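You operate a simulated robot arm through the tools that you are given. There is no shell and no other tool. Be economical: measure what you need, move in short steps, check, and stop when the job is done.

You run a simulated robot arm. Do the job below in one go: nothing can be reset, and whatever is moved stays where it is left.

## Task
Swap the empty rivet box for a full one of the size on the feeder's label.
Fine: empty one in the small tray; shut the latch again.
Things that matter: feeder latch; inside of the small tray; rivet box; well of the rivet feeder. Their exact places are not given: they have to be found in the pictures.

The check looks at the end state, three seconds after you hand in, the way a careful person would. Anything else that was tipped, shoved, dropped, spilled or broken makes it a failure.

## Robot
A 6-joint arm with a two-finger parallel gripper on a trunk, on a base that drives. Base frame: it is fixed to the floor where the robot stands at the start and does not move with it; the origin is under the middle of the robot, x ahead of it, y to its left, z up. Units: cm, degrees, N and s.
Its first joint turns from -166.0 to 166.0 degrees. Places, roughly: feeder latch [50, 20, 90]; inside of the small tray [40, 20, 90]; well of the rivet feeder [50, 20, 90]. Payload 3.91 kg.
The TCP is the grasp point between the finger pads, 3 cm short of the fingertips. In the tool frame z runs along the fingers and y along their closing line. Largest opening 11 cm; finger width 2, thickness 1; the body of the gripper, 4.8 by 11.2 cm, starts 5.5 cm behind the TCP.
Orientation is that of the tool frame in the base frame, as a unit quaternion [x, y, z, w]. With the fingers straight down and closing along the base's y, the tool's x points along the base's -x, its y along +y and its z along -z.

## Interface
- The arm moves only by the tool jog_arm. Its argument "motion" is a list that holds one entry, the list of rows, each a list of 7 numbers: the opening, from 0 (shut) to 1 (fully open), then the shift along the tool's x, y, z in cm, then the turn, a rotation vector about the tool's x, y, z in degrees. In form: [[[jaw, x, y, z, ax, ay, az], ...]]. A call has 1 to 8 rows; each row shifts and turns the commanded pose from where the row before left it, along the tool's axes as they then stand. A row lasts 0.2 s, in which the tool goes at most 5 cm and 8.6 degrees; a call with a longer step from one row to the next is refused whole, and so is a gripper value outside its range. A pose out of reach is approached as far as the arm can. The call stops where the force on the tool passes 90 N (or 10 N more than at its start, if that is more) or the arm is blocked; 0.2 s more then pass. The fingers move at their own pace (about 10.8 cm/s each) and stop on an object; they squeeze with about 42 N. The grip force told is the motor's: it shows also when the fingers shut on nothing. Time passes only in rows, and 0.2 s behind the last, so rows that do not move let the fingers close. It gives the time, the measured TCP pose, the force on the tool (base axes), the opening and the grip force at its end, in the units of the frame above (readings bear some noise), with the torque about the TCP (base axes, N m) and any sound that the robot's microphone picked up, and new pictures: "views" is both (left out), scene, wrist or none.
- Cameras (640 x 400 px; columns grow to the right, rows downward): "scene" is now at [57.66, 45.78, 126.47]; the picture's right is [0.00, -0.17, -0.99], its down [-0.83, -0.55, 0.09] and it looks along [-0.55, 0.82, -0.14] (base axes); focal length 214 px, centre (320, 200). "wrist" rides on the gripper at [7.2, 1.7, -10.3] in the tool frame; the picture's right is [-0.23, 0.97, 0.00], its down [-0.76, -0.18, -0.62] and it looks along [-0.61, -0.14, 0.78] (tool axes); focal length 222 px, centre (320, 200).
- drive_base(legs): drives the robot by 1 to 6 legs, each [ahead, left, turn to the left] in cm, cm and degrees, along the robot's own axes; the way and the turn of a leg run together, so that a leg with both is an arc; at most 150 cm and 180 degrees a leg. The arm and the cameras ride along, it lands a little off, and it stops where it bumps. It gives what a move gives, and a new picture of the scene camera.
- pan_tilt(pan, tilt): turns the head with the scene camera to pan (to the left, within 80 degrees either way) and tilt (down, from -29 to 69), counted from straight ahead of the robot. It gives what a move gives, and a new picture of the scene camera.
- pixel_to_xyz(camera, pixels): for up to 12 pixels [column, row] of the newest picture of that camera ("zoom" is the newest enlarged one), the place [x, y, z] in the base frame of the surface seen there, good to about 0.2 cm. No time passes.
- inspect(camera, box): a new picture of the part [left, top, right, bottom] of that camera's present view, enlarged. No time passes.
- job_done(): hands the job in; it is judged then, once.

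Work in short steps. Measure before you move; look again where a grasp or a placing could have gone wrong, and mend it. You have 80 turns and 260 pictures in all, those below and enlarged ones among them. Open the gripper and draw the arm clear of the work before you hand the job in, unless the task says otherwise; then end with one line.

The tools are called after "Emit:" by a JSON object that holds its "op" and its "data". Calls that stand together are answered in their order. jog_arm: Moves the arm, as the interface text tells. Its arguments: {"type":"object","properties":{"motion":{"type":"array","items":{"type":"array","items":{"type":"array","items":{"type":"number"}}}},"views":{"type":"string","enum":["both","scene","wrist","none"]}},"required":["motion"]} The other tools are called the same way: drive_base (legs) drives the base; pan_tilt (pan, tilt) turns the head that bears the scene camera; pixel_to_xyz (camera, pixels) gives the place of the surface under pixels of a picture; inspect (camera, box) takes an enlarged picture of a part of a camera's view; job_done () hands the job in.

At the start:

```text
clock: 0.0
position: [52.1, 37.3, 114.99]
tcp_rot: [-0.001, 1.0, 0.001, 0.0]
contact_force: [0.3, -0.2, -0.7]
torque: [0.01, -0.01, -0.01]
opening: 11.0
grip_force: 0.1
robot x, y, heading: [0.17, -0.1, -0.2]
head pan, tilt: [80.2, 33.6]
```

scene: 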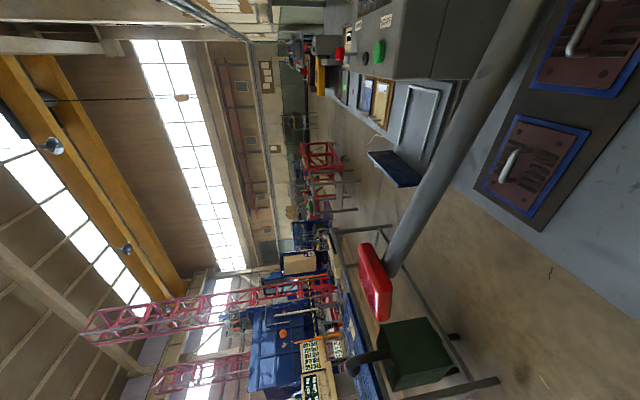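
wrist: 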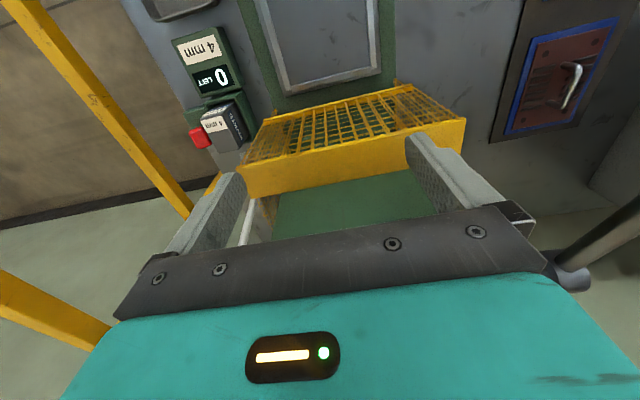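

The scene camera looks far left and is rolled on its side; the wrist view shows the feeder with a "4 mm" label, "0 LEFT" and a red part at about (200,138). I turn the head toward the work and enlarge the wrist view.

Emit:
{"op": "pan_tilt", "data": {"pan": 20, "tilt": 45}}

Emit:
{"op": "inspect", "data": {"camera": "wrist", "box": [120, 0, 320, 200]}}

```text
clock: 1.3
position: [52.01, 37.27, 114.93]
tcp_rot: [0.0, 1.0, 0.001, 0.0]
contact_force: [-0.2, 0.4, -1.0]
torque: [-0.01, 0.0, 0.01]
opening: 11.01
grip_force: 0.1
robot x, y, heading: [0.0, -0.23, 0.0]
head pan, tilt: [20.0, 45.0]
```

scene: 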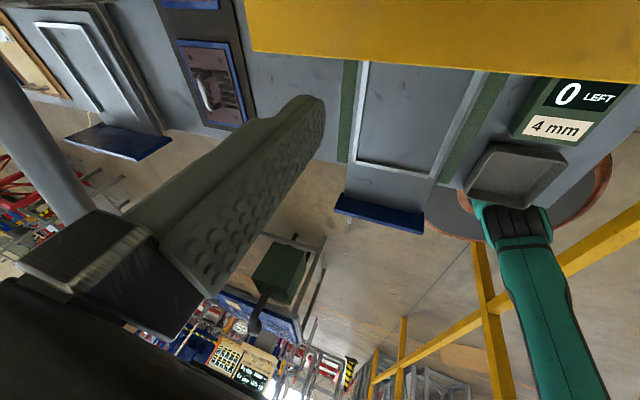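

```text
2.00 times, centred on (220, 100) of wrist
```

zoom: 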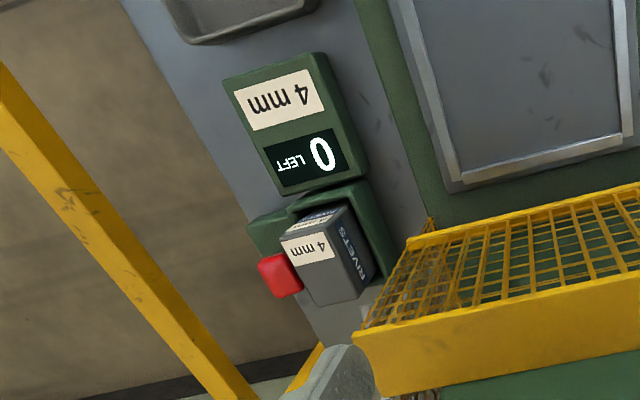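

The feeder holds a 4 mm box, with a red latch beside it. I measure these points and look in another direction for the full boxes and the tray.

Emit:
{"op": "pixel_to_xyz", "data": {"camera": "zoom", "pixels": [[285, 100], [300, 165], [280, 275], [310, 245], [350, 260], [330, 225], [370, 200], [270, 225], [265, 30], [345, 290], [540, 100], [400, 300]]}}

Emit:
{"op": "pixel_to_xyz", "data": {"camera": "scene", "pixels": [[520, 180], [510, 220], [555, 130], [420, 100], [310, 100], [280, 270], [100, 145], [215, 90], [450, 30], [240, 200], [535, 330], [520, 150]]}}

Emit:
{"op": "pan_tilt", "data": {"pan": -30, "tilt": 40}}

```text
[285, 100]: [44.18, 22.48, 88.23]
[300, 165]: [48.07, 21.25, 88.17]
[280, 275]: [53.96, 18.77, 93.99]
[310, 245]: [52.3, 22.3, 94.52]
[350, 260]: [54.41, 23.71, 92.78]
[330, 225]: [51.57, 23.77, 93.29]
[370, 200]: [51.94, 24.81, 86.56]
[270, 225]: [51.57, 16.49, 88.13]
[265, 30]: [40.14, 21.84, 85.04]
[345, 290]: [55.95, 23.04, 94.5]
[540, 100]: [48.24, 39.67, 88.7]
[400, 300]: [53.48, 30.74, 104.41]
```

```text
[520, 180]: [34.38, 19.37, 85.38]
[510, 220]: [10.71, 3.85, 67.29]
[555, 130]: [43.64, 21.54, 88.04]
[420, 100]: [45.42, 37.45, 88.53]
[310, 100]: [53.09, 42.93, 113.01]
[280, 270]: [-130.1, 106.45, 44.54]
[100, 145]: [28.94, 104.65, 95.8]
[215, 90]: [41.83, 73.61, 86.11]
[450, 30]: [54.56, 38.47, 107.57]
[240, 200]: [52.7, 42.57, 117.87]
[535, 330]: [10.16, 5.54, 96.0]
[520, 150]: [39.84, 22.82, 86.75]
```

```text
clock: 2.5
position: [52.13, 37.14, 115.05]
tcp_rot: [0.0, 1.0, 0.0, 0.0]
contact_force: [0.0, 0.2, 1.3]
torque: [-0.05, 0.02, -0.05]
opening: 10.98
grip_force: 0.1
robot x, y, heading: [0.07, -0.03, 0.2]
head pan, tilt: [-30.0, 40.0]
```

scene: 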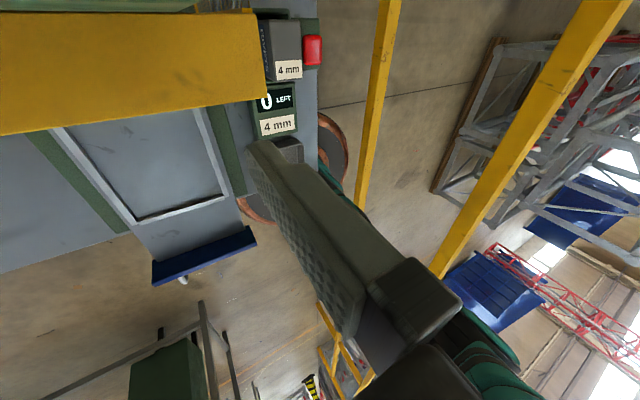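

The "head" evidently has its forward axis pointing down, so pan 0, tilt -20 should look down and ahead.

Emit:
{"op": "pan_tilt", "data": {"pan": 0, "tilt": -25}}

Emit:
{"op": "pan_tilt", "data": {"pan": 60, "tilt": -20}}

Emit:
{"op": "pan_tilt", "data": {"pan": -60, "tilt": -20}}

```text
clock: 3.8
position: [52.1, 37.29, 114.99]
tcp_rot: [0.0, 1.0, 0.0, -0.001]
contact_force: [0.2, 0.3, 0.1]
torque: [0.03, 0.01, -0.01]
opening: 10.98
grip_force: 0.1
robot x, y, heading: [0.04, -0.04, -0.1]
head pan, tilt: [0.0, -25.0]
```

scene: 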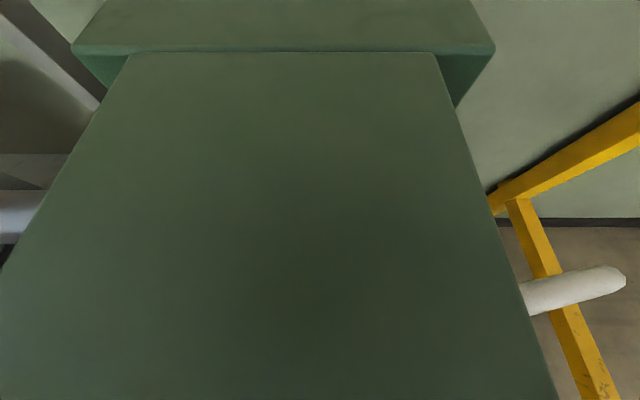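

```text
clock: 5.1
position: [52.07, 37.25, 115.04]
tcp_rot: [0.0, 1.0, 0.002, 0.001]
contact_force: [0.6, -0.3, 0.2]
torque: [0.02, -0.02, 0.02]
opening: 11.0
grip_force: 0.0
robot x, y, heading: [-0.3, 0.15, 0.1]
head pan, tilt: [60.0, -20.0]
```

scene: 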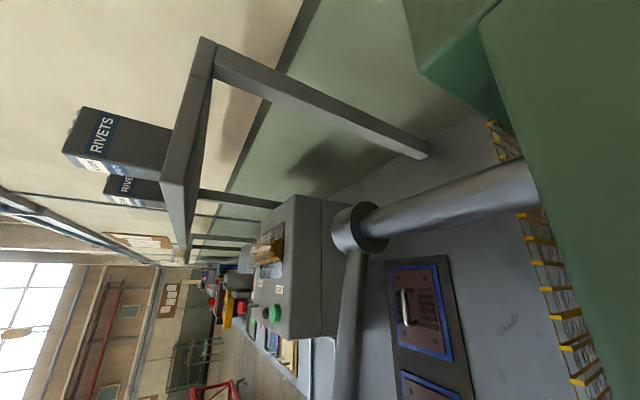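

```text
clock: 7.1
position: [52.19, 37.26, 114.93]
tcp_rot: [0.0, 1.0, 0.002, 0.0]
contact_force: [-0.5, -0.3, 0.0]
torque: [0.01, 0.0, -0.02]
opening: 11.0
grip_force: 0.0
robot x, y, heading: [-0.04, -0.17, 0.1]
head pan, tilt: [-60.0, -20.0]
```

scene: 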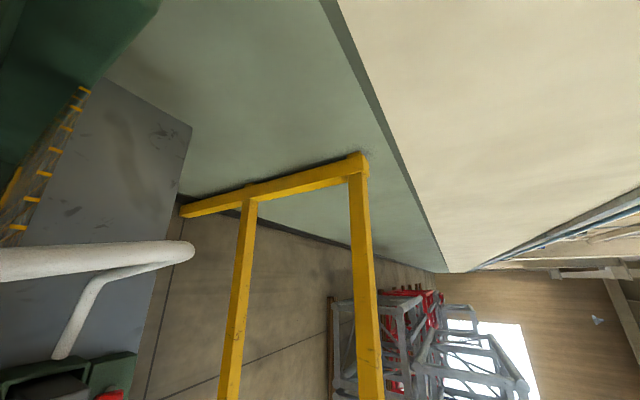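

Two "RIVETS" boxes stand on a high shelf to the left, at about (110,135) and (130,190) in the pan-60 view. I look there and enlarge.

Emit:
{"op": "pan_tilt", "data": {"pan": 80, "tilt": -20}}

Emit:
{"op": "inspect", "data": {"camera": "scene", "box": [120, 0, 440, 300]}}

```text
clock: 9.4
position: [52.1, 37.24, 115.13]
tcp_rot: [0.0, 1.0, 0.001, 0.0]
contact_force: [-0.3, 0.4, 0.1]
torque: [0.03, -0.01, -0.01]
opening: 10.99
grip_force: 0.1
robot x, y, heading: [0.19, -0.0, 0.1]
head pan, tilt: [80.0, -20.0]
```

scene: 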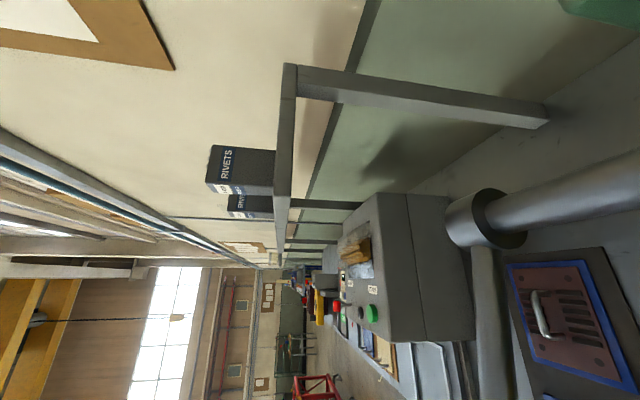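

```text
1.33 times, centred on (280, 150) of scene
```

zoom: 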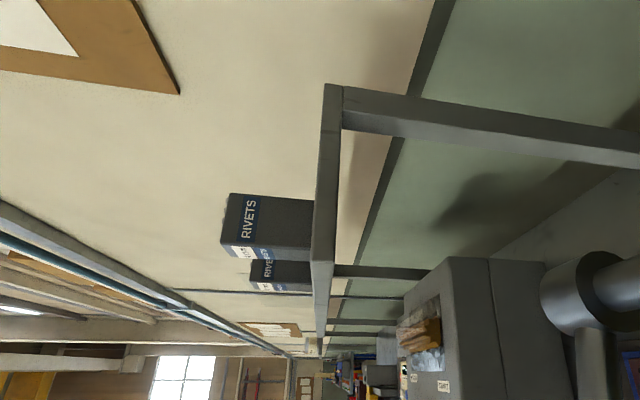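

Emit:
{"op": "inspect", "data": {"camera": "scene", "box": [195, 125, 305, 235]}}

Emit:
{"op": "pixel_to_xyz", "data": {"camera": "scene", "pixels": [[210, 190], [222, 148], [270, 152], [265, 190], [232, 209], [262, 205], [290, 70], [285, 190], [545, 125], [280, 240], [230, 170], [310, 240]]}}

```text
3.64 times, centred on (250, 180) of scene
```

zoom: 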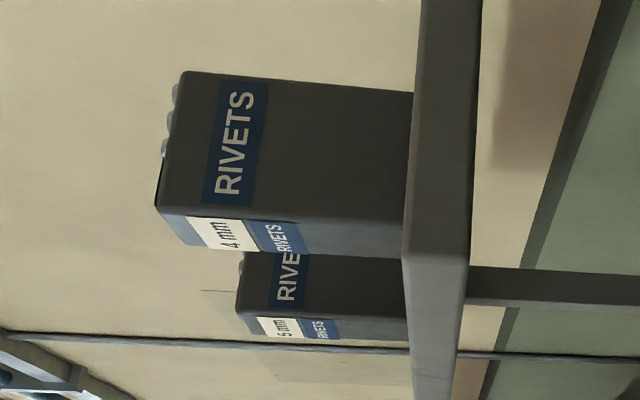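

```text
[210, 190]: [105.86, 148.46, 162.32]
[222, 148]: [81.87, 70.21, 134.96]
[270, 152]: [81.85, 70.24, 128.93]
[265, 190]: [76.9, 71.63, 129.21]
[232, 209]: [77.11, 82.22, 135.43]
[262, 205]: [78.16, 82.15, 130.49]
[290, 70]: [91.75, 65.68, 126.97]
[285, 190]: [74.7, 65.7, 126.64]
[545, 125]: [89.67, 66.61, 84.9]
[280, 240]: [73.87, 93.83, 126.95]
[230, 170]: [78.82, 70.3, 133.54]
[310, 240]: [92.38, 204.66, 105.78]
```

The near box reads 4 mm and has rivet heads showing at its top; the farther one is another size. Before moving, I map obstacles on the left and look at the feeder from above.

Emit:
{"op": "pan_tilt", "data": {"pan": 75, "tilt": 20}}

Emit:
{"op": "pixel_to_xyz", "data": {"camera": "scene", "pixels": [[60, 100], [120, 100], [200, 100], [300, 100], [400, 100], [500, 100], [200, 250], [300, 250], [400, 250], [500, 250], [400, 350], [550, 350]]}}

Emit:
{"op": "pan_tilt", "data": {"pan": -40, "tilt": 10}}

```text
clock: 10.4
position: [52.22, 37.34, 114.99]
tcp_rot: [0.0, 1.0, 0.001, 0.0]
contact_force: [-0.4, 0.3, -0.7]
torque: [-0.03, 0.04, -0.01]
opening: 11.02
grip_force: 0.1
robot x, y, heading: [0.12, -0.37, 0.1]
head pan, tilt: [75.0, 20.0]
```

scene: 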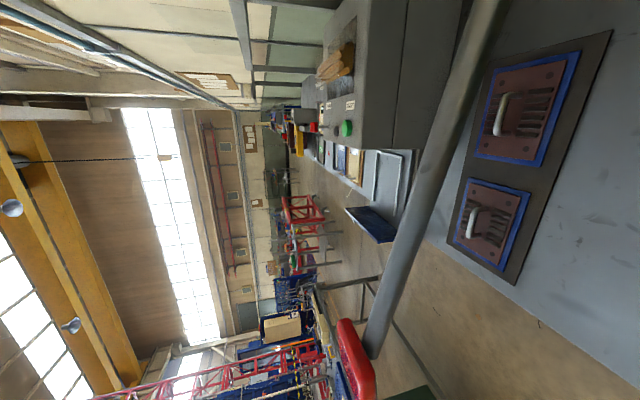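

```text
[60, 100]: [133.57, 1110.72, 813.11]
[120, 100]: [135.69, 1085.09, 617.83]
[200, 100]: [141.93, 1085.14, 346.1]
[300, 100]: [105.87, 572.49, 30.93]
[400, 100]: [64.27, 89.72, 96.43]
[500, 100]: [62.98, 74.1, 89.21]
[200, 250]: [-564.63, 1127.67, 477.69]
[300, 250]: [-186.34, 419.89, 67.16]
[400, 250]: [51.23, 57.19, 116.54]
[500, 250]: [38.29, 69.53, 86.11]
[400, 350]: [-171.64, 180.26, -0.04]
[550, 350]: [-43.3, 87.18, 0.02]
```

```text
clock: 12.4
position: [52.06, 37.17, 114.98]
tcp_rot: [0.001, 1.0, 0.001, 0.0]
contact_force: [0.0, -0.3, 0.2]
torque: [-0.04, 0.0, 0.04]
opening: 10.98
grip_force: 0.0
robot x, y, heading: [-0.33, 0.3, 0.1]
head pan, tilt: [-40.0, 10.0]
```

scene: 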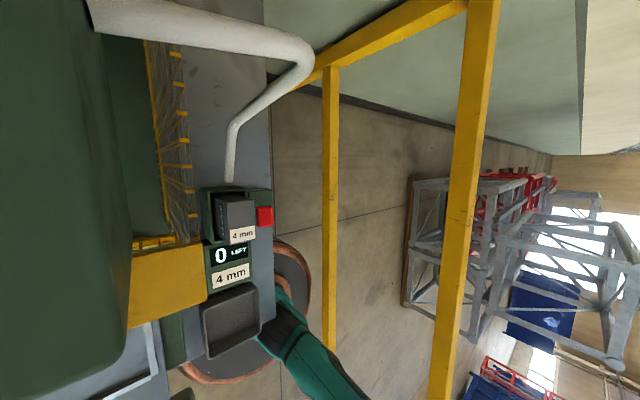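

I enlarge the feeder and tray from here and measure their edges.

Emit:
{"op": "inspect", "data": {"camera": "scene", "box": [160, 150, 340, 370]}}

Emit:
{"op": "pixel_to_xyz", "data": {"camera": "scene", "pixels": [[265, 217], [240, 235], [235, 212], [253, 210], [195, 300], [210, 350], [262, 325], [252, 285], [230, 330], [232, 178], [310, 60], [275, 300]]}}

```text
1.82 times, centred on (250, 260) of scene
```

zoom: 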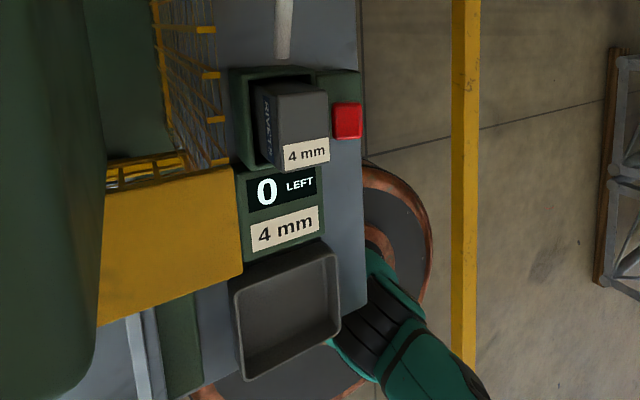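

```text
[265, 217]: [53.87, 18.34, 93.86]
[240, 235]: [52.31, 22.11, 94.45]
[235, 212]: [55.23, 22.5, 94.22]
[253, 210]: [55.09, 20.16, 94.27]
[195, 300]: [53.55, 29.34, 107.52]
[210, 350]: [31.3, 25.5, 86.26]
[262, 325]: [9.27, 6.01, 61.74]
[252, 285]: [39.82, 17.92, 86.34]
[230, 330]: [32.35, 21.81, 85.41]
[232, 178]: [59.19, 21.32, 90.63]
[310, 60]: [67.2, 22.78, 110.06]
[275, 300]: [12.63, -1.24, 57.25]
```

The empty box's top is at about x 52–57, y 20–24, z 94.4, with the red latch just right of it at (53.9,18.4,93.9). I move the wrist toward it for a closer look, keeping high.

Emit:
{"op": "jog_arm", "data": {"motion": [[[1, 2, -4, 0, 0, 0, 0], [1, 2, -4, 0, 0, 0, 0], [1, 2, -4, 0, 0, 0, 0], [1, 2, -4, 1, 0, 0, 0], [1, 0, 0, 3, 0, 0, 0]]], "views": "both"}}

```text
clock: 13.6
position: [44.12, 21.22, 111.1]
tcp_rot: [-0.001, 1.0, 0.0, 0.0]
contact_force: [0.1, -0.4, -0.1]
torque: [0.0, 0.02, -0.03]
opening: 10.99
grip_force: 0.0
robot x, y, heading: [-0.14, 0.1, -0.1]
head pan, tilt: [-40.0, 10.0]
```

scene: 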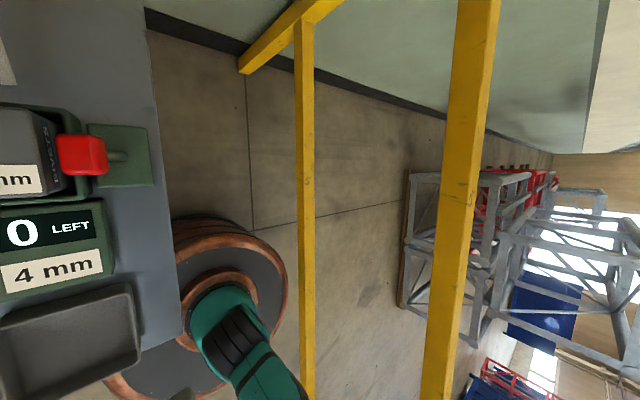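
wrist: 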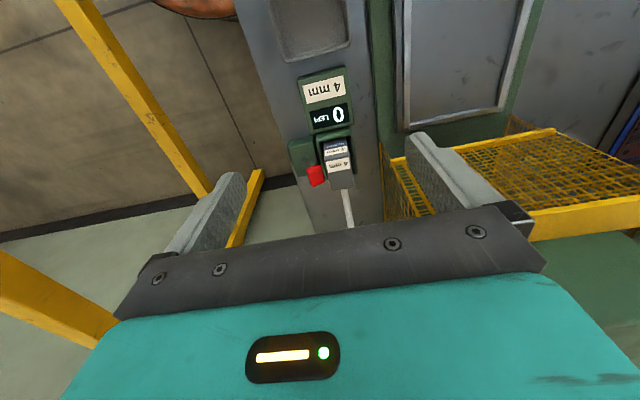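

The scene camera rides with the arm. The latch is a red knob on a short rod from a green post; I aim the head at it.

Emit:
{"op": "pan_tilt", "data": {"pan": -10, "tilt": 0}}

Emit:
{"op": "inspect", "data": {"camera": "wrist", "box": [270, 60, 390, 240]}}

```text
clock: 14.5
position: [44.14, 21.28, 111.08]
tcp_rot: [-0.001, 1.0, 0.002, 0.0]
contact_force: [0.1, -0.3, 0.0]
torque: [-0.01, 0.01, 0.0]
opening: 11.0
grip_force: 0.1
robot x, y, heading: [-0.06, -0.36, 0.0]
head pan, tilt: [-10.0, 0.0]
```

scene: 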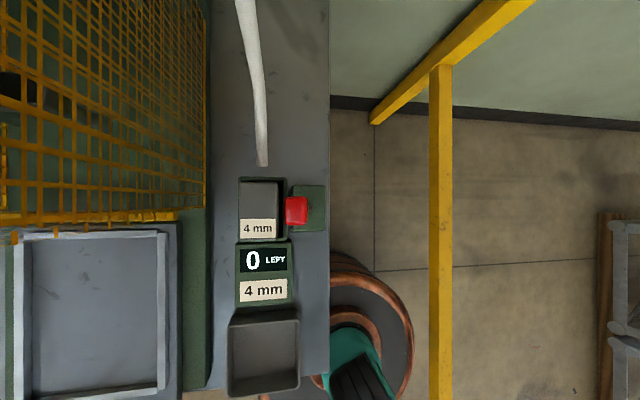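

```text
2.22 times, centred on (330, 150) of wrist
```

zoom: 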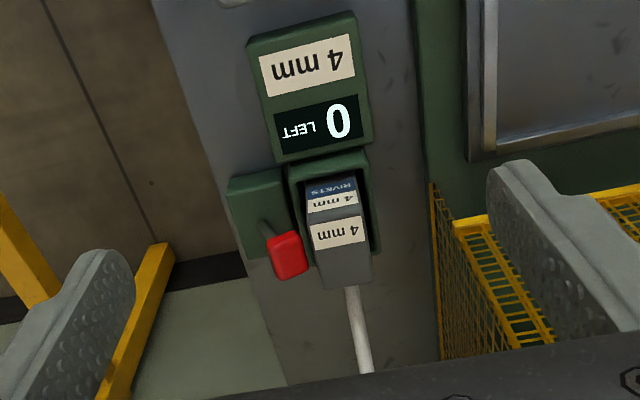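

Nice near-overhead view. I enlarge the feeder at around (270,210) and measure.

Emit:
{"op": "inspect", "data": {"camera": "scene", "box": [220, 150, 340, 260]}}

Emit:
{"op": "pixel_to_xyz", "data": {"camera": "scene", "pixels": [[242, 184], [276, 184], [242, 235], [274, 236], [296, 210], [303, 200], [316, 195], [316, 225], [234, 320], [295, 325], [263, 355], [262, 163]]}}

```text
3.64 times, centred on (280, 205) of scene
```

zoom: 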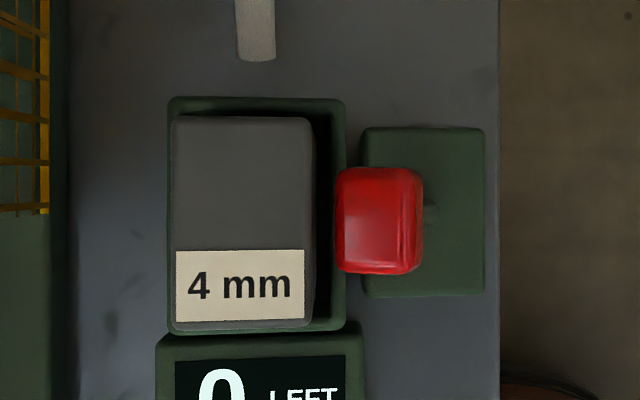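

```text
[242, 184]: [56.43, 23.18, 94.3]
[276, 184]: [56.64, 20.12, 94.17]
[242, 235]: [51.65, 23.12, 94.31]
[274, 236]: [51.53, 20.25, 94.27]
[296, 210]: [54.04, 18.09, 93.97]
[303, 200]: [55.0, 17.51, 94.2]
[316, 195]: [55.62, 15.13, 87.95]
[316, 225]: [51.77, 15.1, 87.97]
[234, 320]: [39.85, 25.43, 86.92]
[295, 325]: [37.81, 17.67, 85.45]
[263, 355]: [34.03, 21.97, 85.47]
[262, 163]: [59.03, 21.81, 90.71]
```

The box top spans about x 51.4–56.7, y 20.0–23.3. The knob is at y 17.2–19.1; I need its side profile, so I back off and lower for an oblique wrist view.

Emit:
{"op": "jog_arm", "data": {"motion": [[[1, 4, -1, 2, 0, 0, 0], [1, 4, -1, 2, 0, 0, 0], [1, 4, -1, 2, 0, 0, 0], [1, 2, 0, 2, 0, 0, 0]]], "views": "both"}}

Emit:
{"op": "inspect", "data": {"camera": "wrist", "box": [260, 120, 400, 260]}}

Emit:
{"op": "pan_tilt", "data": {"pan": -30, "tilt": -29}}

```text
clock: 15.5
position: [29.98, 18.25, 103.1]
tcp_rot: [0.0, 1.0, 0.0, 0.0]
contact_force: [-0.5, 0.7, -0.6]
torque: [0.01, 0.01, 0.01]
opening: 10.98
grip_force: 0.1
robot x, y, heading: [0.26, 0.21, -0.1]
head pan, tilt: [-10.0, 0.0]
```

scene: 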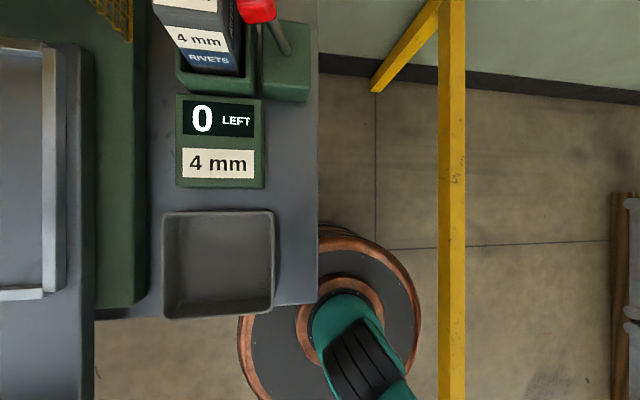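
wrist: 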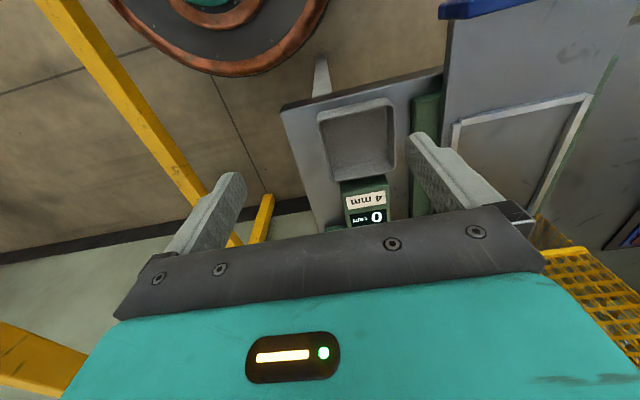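

```text
2.86 times, centred on (330, 190) of wrist
```

zoom: 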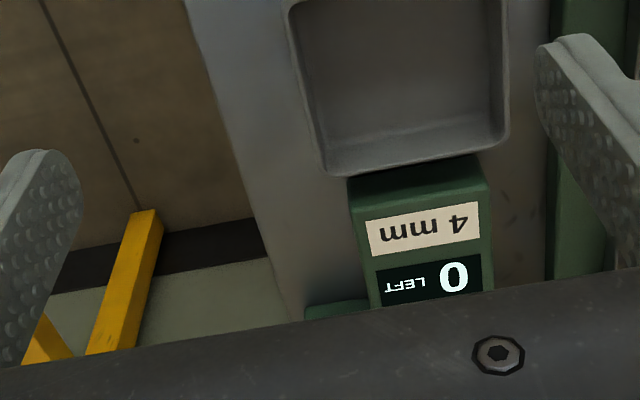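

```text
clock: 16.5
position: [30.0, 18.21, 103.16]
tcp_rot: [0.0, 1.0, 0.001, 0.0]
contact_force: [0.6, -0.8, -0.8]
torque: [0.01, 0.03, -0.01]
opening: 11.0
grip_force: 0.0
robot x, y, heading: [0.16, -0.27, 0.0]
head pan, tilt: [-30.0, -28.6]
```

scene: 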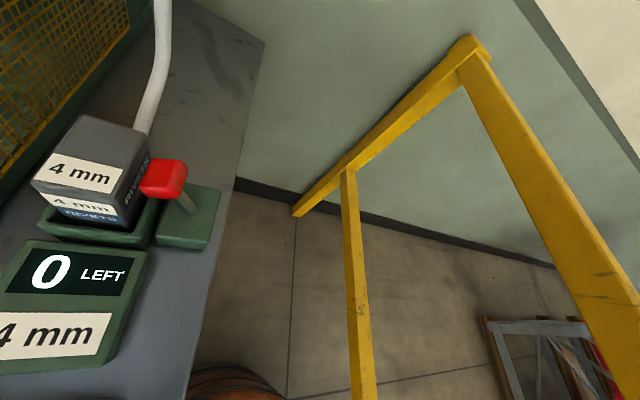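

Emit:
{"op": "inspect", "data": {"camera": "scene", "box": [20, 100, 240, 260]}}

Emit:
{"op": "pixel_to_xyz", "data": {"camera": "scene", "pixels": [[165, 175], [187, 203], [145, 190], [180, 170], [200, 215], [120, 200], [85, 130], [190, 240], [75, 222], [150, 215], [180, 190], [130, 225]]}}

```text
2.50 times, centred on (130, 180) of scene
```

zoom: 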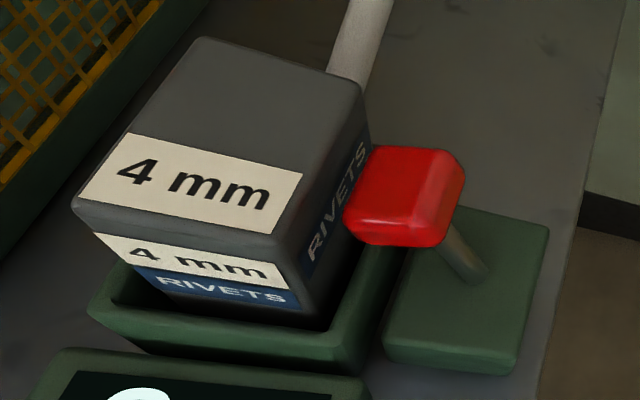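

```text
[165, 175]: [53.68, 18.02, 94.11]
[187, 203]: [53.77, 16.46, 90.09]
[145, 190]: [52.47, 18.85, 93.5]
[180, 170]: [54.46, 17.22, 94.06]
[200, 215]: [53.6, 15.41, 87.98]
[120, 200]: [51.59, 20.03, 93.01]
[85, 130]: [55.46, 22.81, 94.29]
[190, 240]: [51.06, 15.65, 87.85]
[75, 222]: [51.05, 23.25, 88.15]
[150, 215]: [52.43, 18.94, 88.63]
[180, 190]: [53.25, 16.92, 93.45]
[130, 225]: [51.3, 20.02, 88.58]
```

The rod leans from about (53.6,15.4,88) to the knob at (53.8,18.1,93.5), toward the box: latch shut. I turn the tool -90° about its axis so the fingers close along base x, then approach above the knob.

Emit:
{"op": "jog_arm", "data": {"motion": [[[0.6, 0, 0, 0, 0, 0, -8.5], [0.6, 0, 0, 0, 0, 0, -8.5], [0.6, 0, 0, 0, 0, 0, -8.5], [0.6, 0, 0, 0, 0, 0, -8.5], [0.6, 0, 0, 0, 0, 0, -8.5], [0.6, 0, 0, 0, 0, 0, -8.5], [0.6, 0, 0, 0, 0, 0, -8.5], [0.6, 0, 0, 0, 0, 0, -8.5]]], "views": "none"}}

Emit:
{"op": "jog_arm", "data": {"motion": [[[0.6, 0, 0, 0, 0, 0, -8.5], [0.6, 0, 0, 0, 0, 0, -8.5], [0.6, 0, 0, 0, 0, 0, -5], [0.6, 0, -4.5, 0, 0, 0, 0], [0.6, 0, -4.5, 0, 0, 0, 0], [0.6, 0, -4.5, 0, 0, 0, 0]]], "views": "none"}}

Emit:
{"op": "pan_tilt", "data": {"pan": 0, "tilt": 10}}

```text
clock: 18.3
position: [30.11, 18.24, 102.95]
tcp_rot: [-0.56, 0.828, 0.001, 0.0]
contact_force: [0.8, 0.8, -0.8]
torque: [0.03, 0.02, -0.01]
opening: 6.58
grip_force: 0.2
robot x, y, heading: [0.15, -0.13, 0.0]
head pan, tilt: [-30.0, -28.6]
```

```text
clock: 19.7
position: [43.12, 18.01, 102.88]
tcp_rot: [0.707, -0.707, 0.0, 0.0]
contact_force: [-0.5, 0.3, 0.5]
torque: [0.04, -0.05, 0.03]
opening: 6.62
grip_force: 0.0
robot x, y, heading: [-0.05, -0.06, -0.0]
head pan, tilt: [-30.0, -28.6]
```

```text
clock: 20.7
position: [43.12, 17.93, 102.82]
tcp_rot: [0.707, -0.707, -0.001, -0.001]
contact_force: [0.4, -0.8, 0.2]
torque: [0.01, 0.01, -0.04]
opening: 6.61
grip_force: 0.1
robot x, y, heading: [0.18, -0.33, -0.3]
head pan, tilt: [0.0, 10.0]
```

scene: 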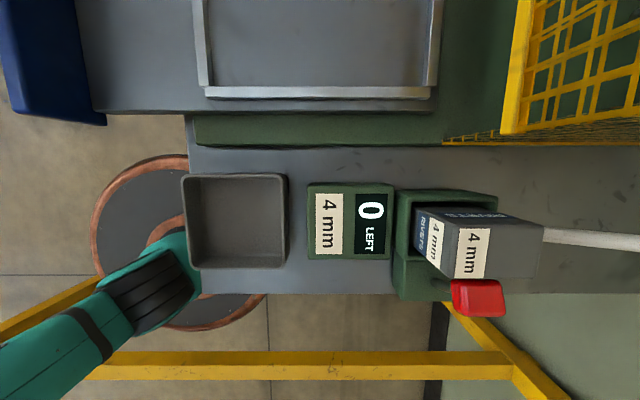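

Rotation is right. I move over the knob (+10.7 in base x), then down to knob height, still open 6.6 cm.

Emit:
{"op": "jog_arm", "data": {"motion": [[[0.6, 0, -4, 0, 0, 0, 0], [0.6, 0, -4, 0, 0, 0, 0], [0.6, -0.1, -2.7, 0, 0, 0, 0], [0.6, 0, 0, 3, 0, 0, 0], [0.6, 0, 0, 3, 0, 0, 0], [0.6, 0, 0, 0, 0, 0, 0]]], "views": "both"}}

```text
clock: 21.4
position: [50.67, 18.2, 103.15]
tcp_rot: [0.713, -0.701, -0.002, 0.0]
contact_force: [-51.9, -13.3, 7.4]
torque: [1.52, -2.58, 5.23]
opening: 6.59
grip_force: 0.0
robot x, y, heading: [0.16, -0.11, 0.1]
head pan, tilt: [0.0, 10.0]
stopped in row 3: the force on the tool passed its limit at 104 N (the readings are from after the stop); the commanded pose is now the measured one
```

scene: 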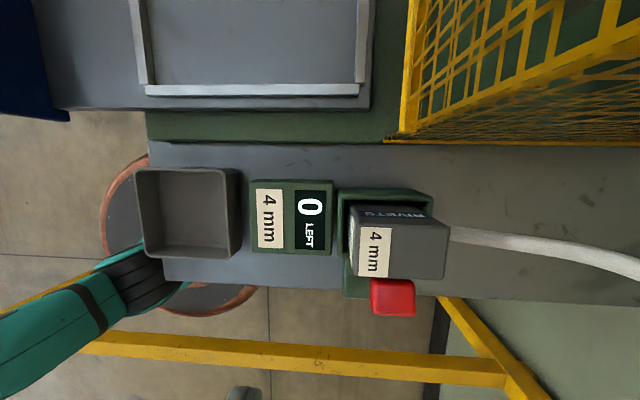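
wrist: 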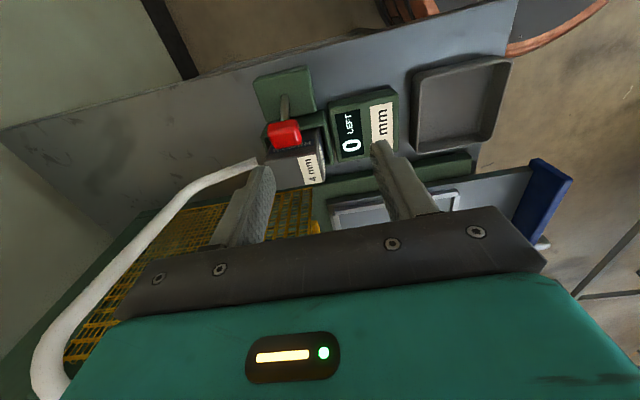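

Something touched at about y+11, z+4 from the TCP, perhaps the cage edge or the white pipe. I back off 4 cm and measure what is near.

Emit:
{"op": "jog_arm", "data": {"motion": [[[0.6, 0, 4, 0, 0, 0, 0], [0.6, 0, 0, 0, 0, 0, 0]]], "views": "both"}}

Emit:
{"op": "pixel_to_xyz", "data": {"camera": "wrist", "pixels": [[50, 360], [60, 310], [100, 245], [150, 200], [200, 180], [245, 170], [320, 228], [90, 310], [110, 270], [160, 225]]}}

Emit:
{"op": "pixel_to_xyz", "data": {"camera": "scene", "pixels": [[470, 130], [545, 60], [620, 60], [600, 130], [530, 20], [285, 185], [190, 220], [480, 285], [630, 250], [560, 240]]}}

```text
clock: 22.0
position: [47.37, 18.16, 102.8]
tcp_rot: [0.71, -0.704, -0.002, 0.001]
contact_force: [0.1, 1.0, 0.1]
torque: [-0.02, -0.01, 0.02]
opening: 6.6
grip_force: 0.2
robot x, y, heading: [0.11, 0.05, 0.2]
head pan, tilt: [0.0, 10.0]
```

scene: 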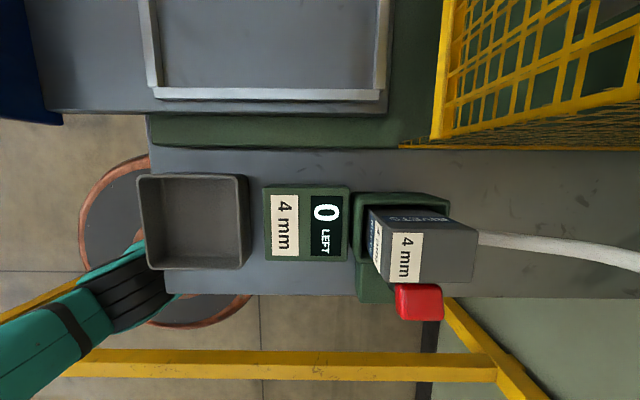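
wrist: 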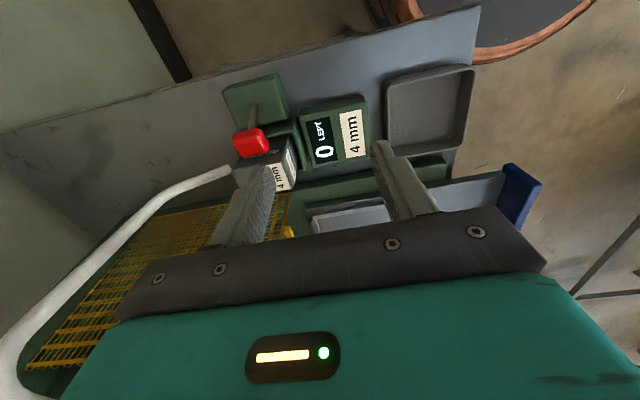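

```text
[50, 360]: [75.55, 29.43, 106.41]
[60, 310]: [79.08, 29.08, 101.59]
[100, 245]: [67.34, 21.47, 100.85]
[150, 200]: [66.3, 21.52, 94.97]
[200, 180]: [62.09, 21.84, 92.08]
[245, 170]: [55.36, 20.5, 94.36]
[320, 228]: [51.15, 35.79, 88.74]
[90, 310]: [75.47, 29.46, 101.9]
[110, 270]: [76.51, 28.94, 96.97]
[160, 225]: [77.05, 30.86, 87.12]
```

```text
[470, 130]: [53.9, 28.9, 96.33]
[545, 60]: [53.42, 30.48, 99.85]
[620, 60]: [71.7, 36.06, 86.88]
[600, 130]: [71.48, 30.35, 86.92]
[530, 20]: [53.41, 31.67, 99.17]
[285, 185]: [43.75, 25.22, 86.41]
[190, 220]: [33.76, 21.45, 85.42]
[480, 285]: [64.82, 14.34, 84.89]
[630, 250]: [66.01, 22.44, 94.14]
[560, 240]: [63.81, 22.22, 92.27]
```

The contact point matches the scene-camera head, which sits about 10.5 cm on the tool's -x side and touched the press cage front (x 53.4, y>29). I'll approach the latch with the tool turned the other way (+90° from the start) so the head is on the free side; back off and turn.

Emit:
{"op": "jog_arm", "data": {"motion": [[[0.6, 0, 4, -1, 0, 0, 0], [0.6, 0, 4, -1, 0, 0, 0], [0.6, 0, 3, 0, 0, 0, 8.5], [0.6, 0, 0, 0, 0, 0, 8.5], [0.6, 0, 0, 0, 0, 0, 8.5], [0.6, 0, 0, 0, 0, 0, 8.5], [0.6, 0, 0, 0, 0, 0, 8.5], [0.6, 0, 0, 0, 0, 0, 8.5]]], "views": "none"}}

Emit:
{"op": "jog_arm", "data": {"motion": [[[0.6, 0, 0, 0, 0, 0, 8.5], [0.6, 0, 0, 0, 0, 0, 8.5], [0.6, 0, 0, 0, 0, 0, 8.5], [0.6, 0, 0, 0, 0, 0, 8.5], [0.6, 0, 0, 0, 0, 0, 8.5], [0.6, 0, 0, 0, 0, 0, 8.5], [0.6, 0, 0, 0, 0, 0, 8.5], [0.6, 0, 0, 0, 0, 0, 8.5]]], "views": "none"}}

Emit:
{"op": "jog_arm", "data": {"motion": [[[0.6, 0, 0, 0, 0, 0, 8.5], [0.6, 0, 0, 0, 0, 0, 8.5], [0.6, 0, 0, 0, 0, 0, 8.5], [0.6, 0, 0, 0, 0, 0, 8.5], [0.6, 0, 0, 0, 0, 0, 8.5], [0.6, 0, 0, 0, 0, 0, 8.5], [0.6, 0, 0, 0, 0, 0, 8.5], [0.6, 0, 0, 0, 0, 0, 1.0]]], "views": "both"}}

```text
clock: 23.8
position: [36.17, 18.14, 104.9]
tcp_rot: [-0.338, 0.941, 0.002, -0.002]
contact_force: [0.5, -0.1, -0.3]
torque: [0.01, -0.01, 0.0]
opening: 6.6
grip_force: 0.0
robot x, y, heading: [0.03, -0.05, 0.1]
head pan, tilt: [0.0, 10.0]
```

```text
clock: 25.6
position: [36.07, 18.3, 104.84]
tcp_rot: [0.246, 0.969, -0.001, -0.003]
contact_force: [0.1, -0.7, -0.3]
torque: [0.02, -0.05, 0.0]
opening: 6.6
grip_force: 0.1
robot x, y, heading: [-0.35, 0.25, 0.1]
head pan, tilt: [0.0, 10.0]
```

```text
clock: 27.4
position: [36.11, 18.07, 104.94]
tcp_rot: [0.7, 0.714, -0.001, -0.003]
contact_force: [-0.6, 0.6, -0.7]
torque: [0.0, 0.01, 0.0]
opening: 6.6
grip_force: 0.1
robot x, y, heading: [0.08, -0.15, 0.4]
head pan, tilt: [0.0, 10.0]
```

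scene: 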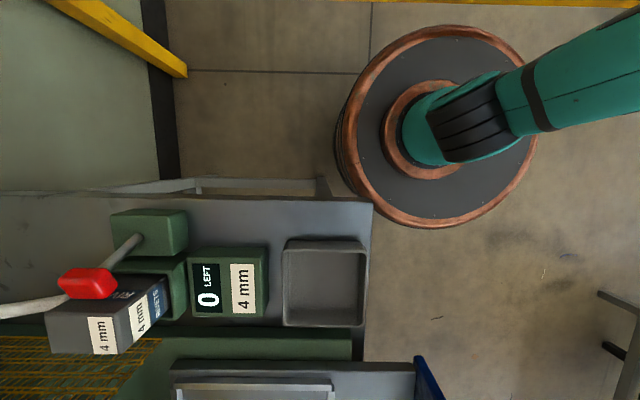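
wrist: 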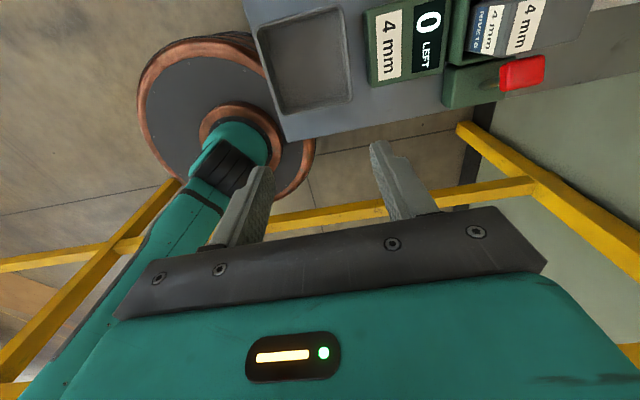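

Orientation is nearly +90°. I turn 1° more and move above the knob (tool +y = base +x).

Emit:
{"op": "jog_arm", "data": {"motion": [[[0.6, 0, 0, 0, 0, 0, 1.1], [0.6, 0, 4.5, 0, 0, 0, 0], [0.6, 0, 4.5, 0, 0, 0, 0], [0.6, 0, 4.5, 0, 0, 0, 0], [0.6, 0, 4.2, 0, 0, 0, 0], [0.6, 0, 0, 3, 0, 0, 0], [0.6, 0, 0, 0, 0, 0, 0]]], "views": "both"}}

```text
clock: 29.0
position: [53.87, 17.95, 101.62]
tcp_rot: [0.707, 0.708, -0.001, -0.002]
contact_force: [-0.1, -0.2, -1.1]
torque: [-0.02, 0.0, 0.01]
opening: 6.61
grip_force: 0.0
robot x, y, heading: [-0.24, -0.05, 0.2]
head pan, tilt: [0.0, 10.0]
```

scene: 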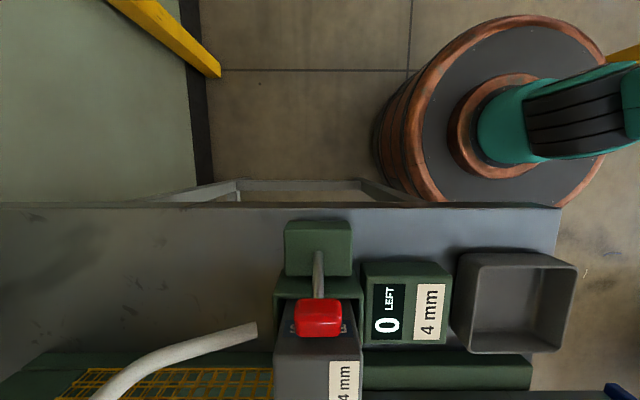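
wrist: 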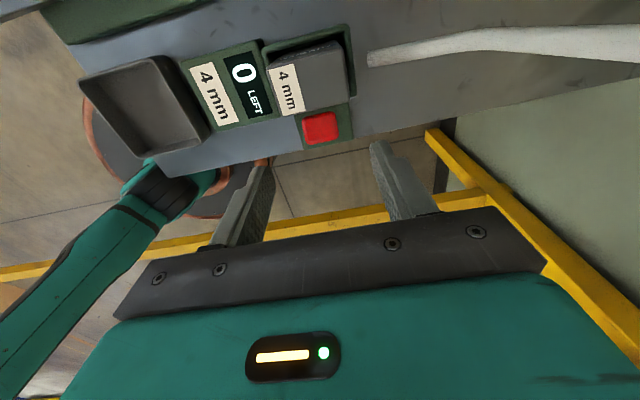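

Clear here; knob measurement confirms before I descend 8 cm with the fingers straddling it in x.

Emit:
{"op": "pixel_to_xyz", "data": {"camera": "wrist", "pixels": [[320, 127], [306, 122], [334, 120], [320, 142], [300, 80], [325, 45]]}}

Emit:
{"op": "jog_arm", "data": {"motion": [[[0.55, 0, 0, 3, 0, 0, 0], [0.55, 0, 0, 3, 0, 0, 0], [0.55, 0, 0, 2, 0, 0, 0], [0.55, 0, 0, 0, 0, 0, 0]]], "views": "both"}}

```text
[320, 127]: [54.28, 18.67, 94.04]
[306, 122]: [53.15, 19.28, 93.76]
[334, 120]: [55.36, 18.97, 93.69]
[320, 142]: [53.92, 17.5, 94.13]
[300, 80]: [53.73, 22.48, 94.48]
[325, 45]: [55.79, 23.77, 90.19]
```

```text
clock: 30.0
position: [53.99, 18.0, 93.52]
tcp_rot: [0.706, 0.708, -0.002, -0.003]
contact_force: [-0.5, -0.6, 0.2]
torque: [0.02, 0.01, -0.01]
opening: 6.06
grip_force: 0.0
robot x, y, heading: [-0.36, -0.06, 0.0]
head pan, tilt: [0.0, 10.0]
```

scene: 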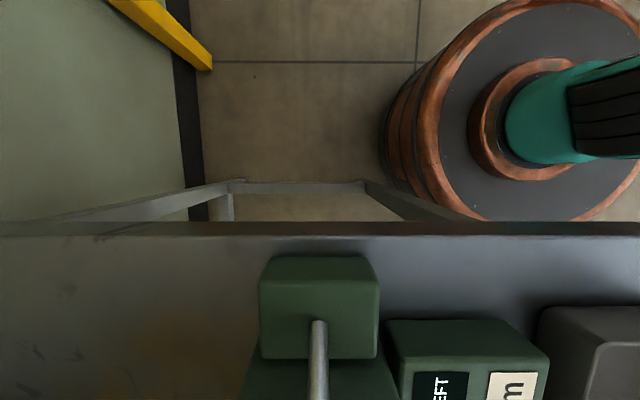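
wrist: 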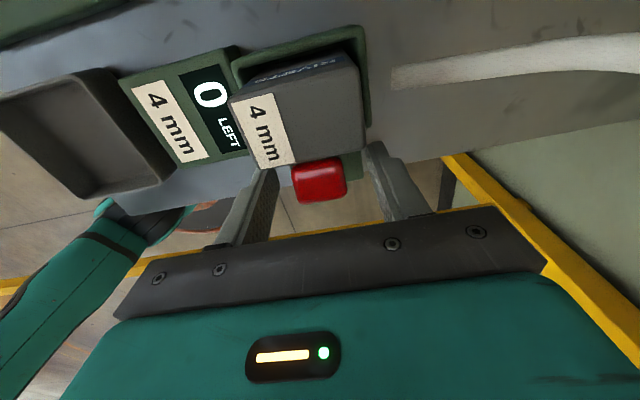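

The knob sits between the fingers. I close on it.

Emit:
{"op": "jog_arm", "data": {"motion": [[[0, 0, 0, 0, 0, 0, 0], [0, 0, 0, 0, 0, 0, 0], [0, 0, 0, 0, 0, 0, 0]]], "views": "wrist"}}

```text
clock: 30.8
position: [54.02, 17.95, 93.47]
tcp_rot: [0.707, 0.708, -0.001, -0.002]
contact_force: [9.0, 1.3, -0.4]
torque: [0.1, -0.27, -0.13]
opening: 2.98
grip_force: 44.7
robot x, y, heading: [-0.3, -0.14, 0.1]
head pan, tilt: [0.0, 10.0]
```

wrist: 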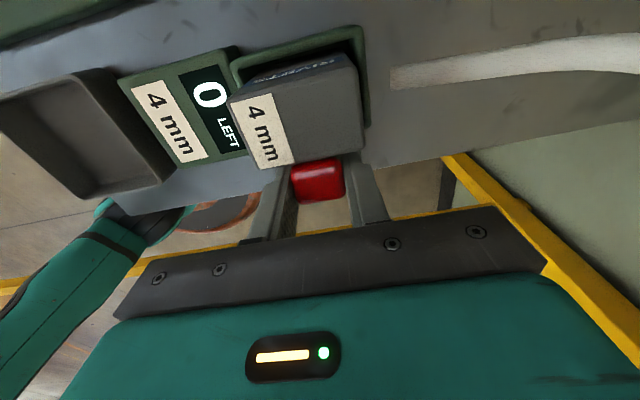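

Gripped at 2.98 cm. I swing the knob along an arc toward -y, watching the force.

Emit:
{"op": "jog_arm", "data": {"motion": [[[0, -1.0, 0, -0.38, 0, 0, 0], [0, -1.04, 0, -0.2, 0, 0, 0]]], "views": "both"}}

```text
clock: 31.4
position: [53.89, 16.07, 94.15]
tcp_rot: [0.707, 0.707, -0.001, -0.002]
contact_force: [25.0, 18.9, -6.9]
torque: [1.18, -0.17, -0.12]
opening: 2.97
grip_force: 44.3
robot x, y, heading: [-0.07, 0.1, 0.1]
head pan, tilt: [0.0, 10.0]
```

scene: 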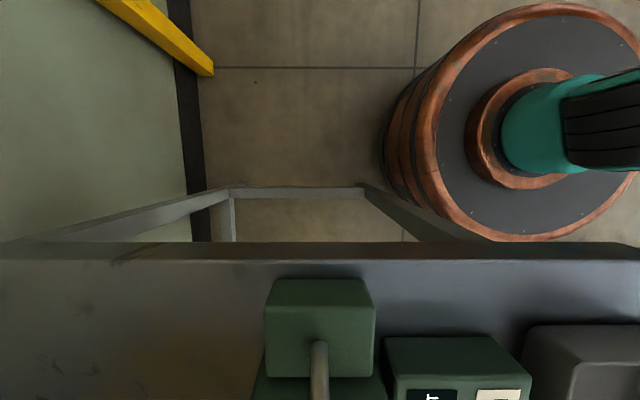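
wrist: 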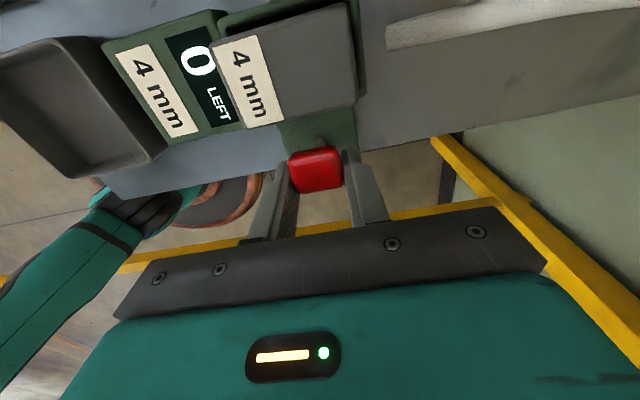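

It follows with moderate force. I continue the arc.

Emit:
{"op": "jog_arm", "data": {"motion": [[[0, -1.07, 0.15, 0, 0, 0, 0], [0, -1.05, 0, 0.15, 0, 0, 0], [0, -1.0, 0, 0.35, 0, 0, 0]]], "views": "both"}}

```text
clock: 32.2
position: [54.06, 12.9, 93.61]
tcp_rot: [0.706, 0.708, -0.002, -0.002]
contact_force: [10.6, 16.7, 7.7]
torque: [1.31, -0.26, -0.1]
opening: 2.99
grip_force: 45.3
robot x, y, heading: [-0.17, -0.33, 0.1]
head pan, tilt: [0.0, 10.0]
```

scene: 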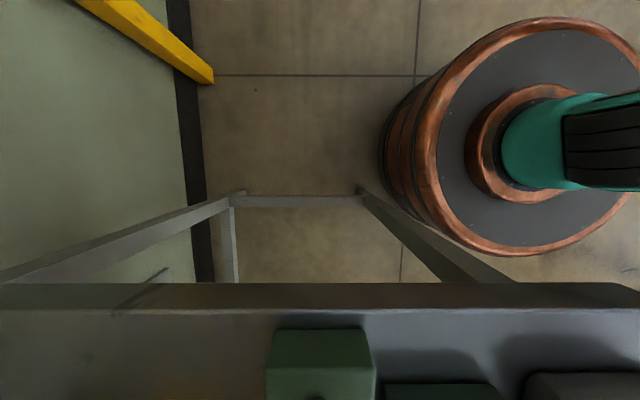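
wrist: 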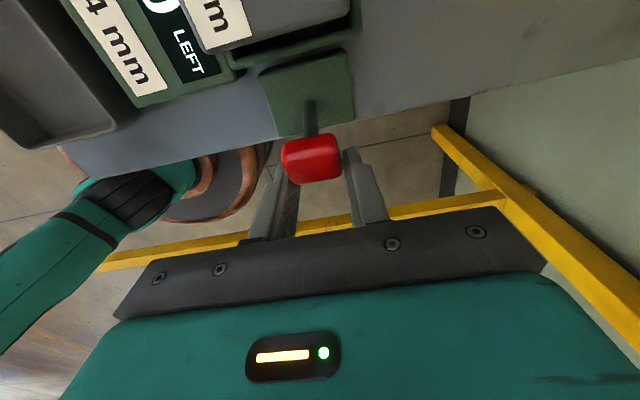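

Now leaning outward, resistance still just friction. I continue a bit to find the stop.

Emit:
{"op": "jog_arm", "data": {"motion": [[[0, -0.93, 0.1, 0.5, 0, 0, 0], [0, -0.8, 0, 0.62, 0, 0, 0]]], "views": "both"}}

```text
clock: 32.8
position: [54.04, 11.0, 92.57]
tcp_rot: [0.708, 0.706, -0.004, -0.002]
contact_force: [-0.4, 0.5, 0.5]
torque: [-0.05, -0.02, 0.0]
opening: 0.0
grip_force: 38.0
robot x, y, heading: [-0.12, -0.16, -0.1]
head pan, tilt: [0.0, 10.0]
```

scene: 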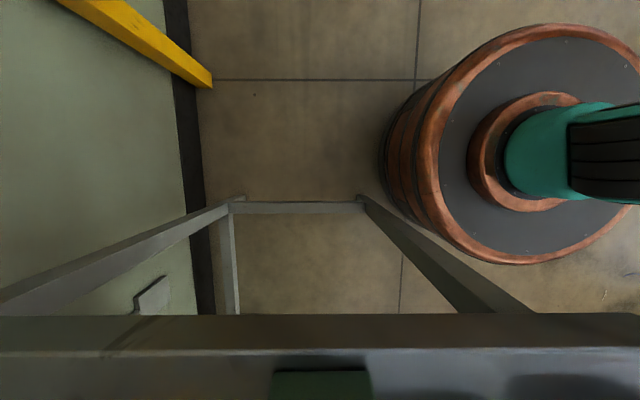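
wrist: 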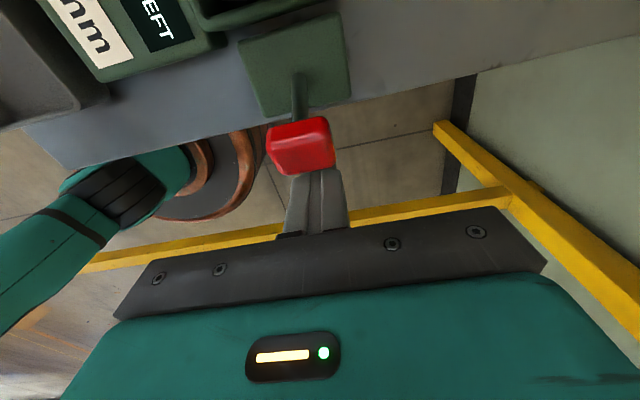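

The knob hit its stop and slipped out; it stands outward (open). I open no wider yet, raise straight up, and check the latch and box.

Emit:
{"op": "jog_arm", "data": {"motion": [[[0, -1, 0, 0, 0, 0, 0], [0.3, 0, 0, -4, 0, 0, 0], [0.3, 0, 0, -4, 0, 0, 0], [0.3, 0, 0, -4, 0, 0, 0], [0.3, -2, -4, 0, 0, 0, 0]]], "views": "wrist"}}

Emit:
{"op": "inspect", "data": {"camera": "wrist", "box": [180, 20, 420, 180]}}

```text
clock: 34.0
position: [50.07, 8.14, 104.75]
tcp_rot: [0.706, 0.708, -0.002, -0.002]
contact_force: [0.9, 0.3, -0.5]
torque: [-0.01, 0.05, 0.0]
opening: 3.29
grip_force: 0.1
robot x, y, heading: [-0.34, -0.12, 0.0]
head pan, tilt: [0.0, 10.0]
```

wrist: 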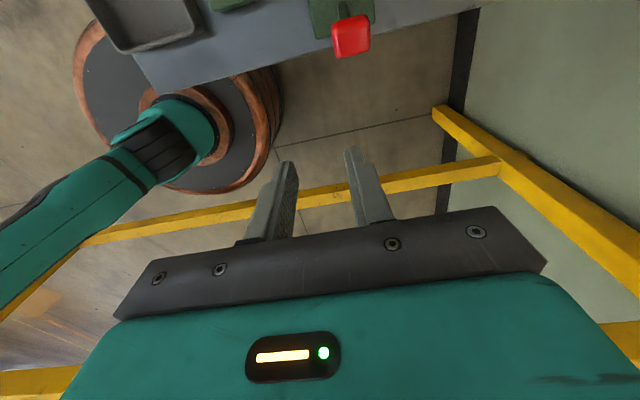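

```text
2.50 times, centred on (300, 100) of wrist
```

zoom: 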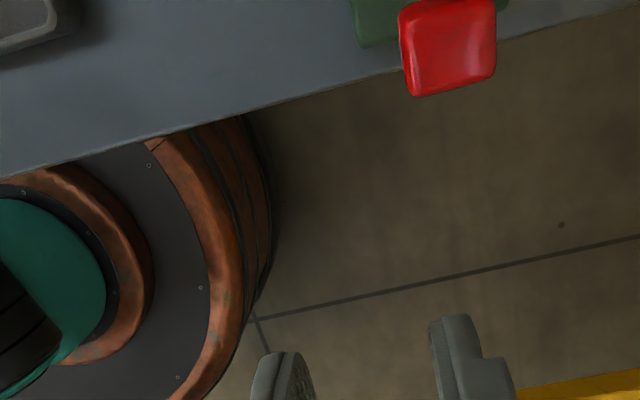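

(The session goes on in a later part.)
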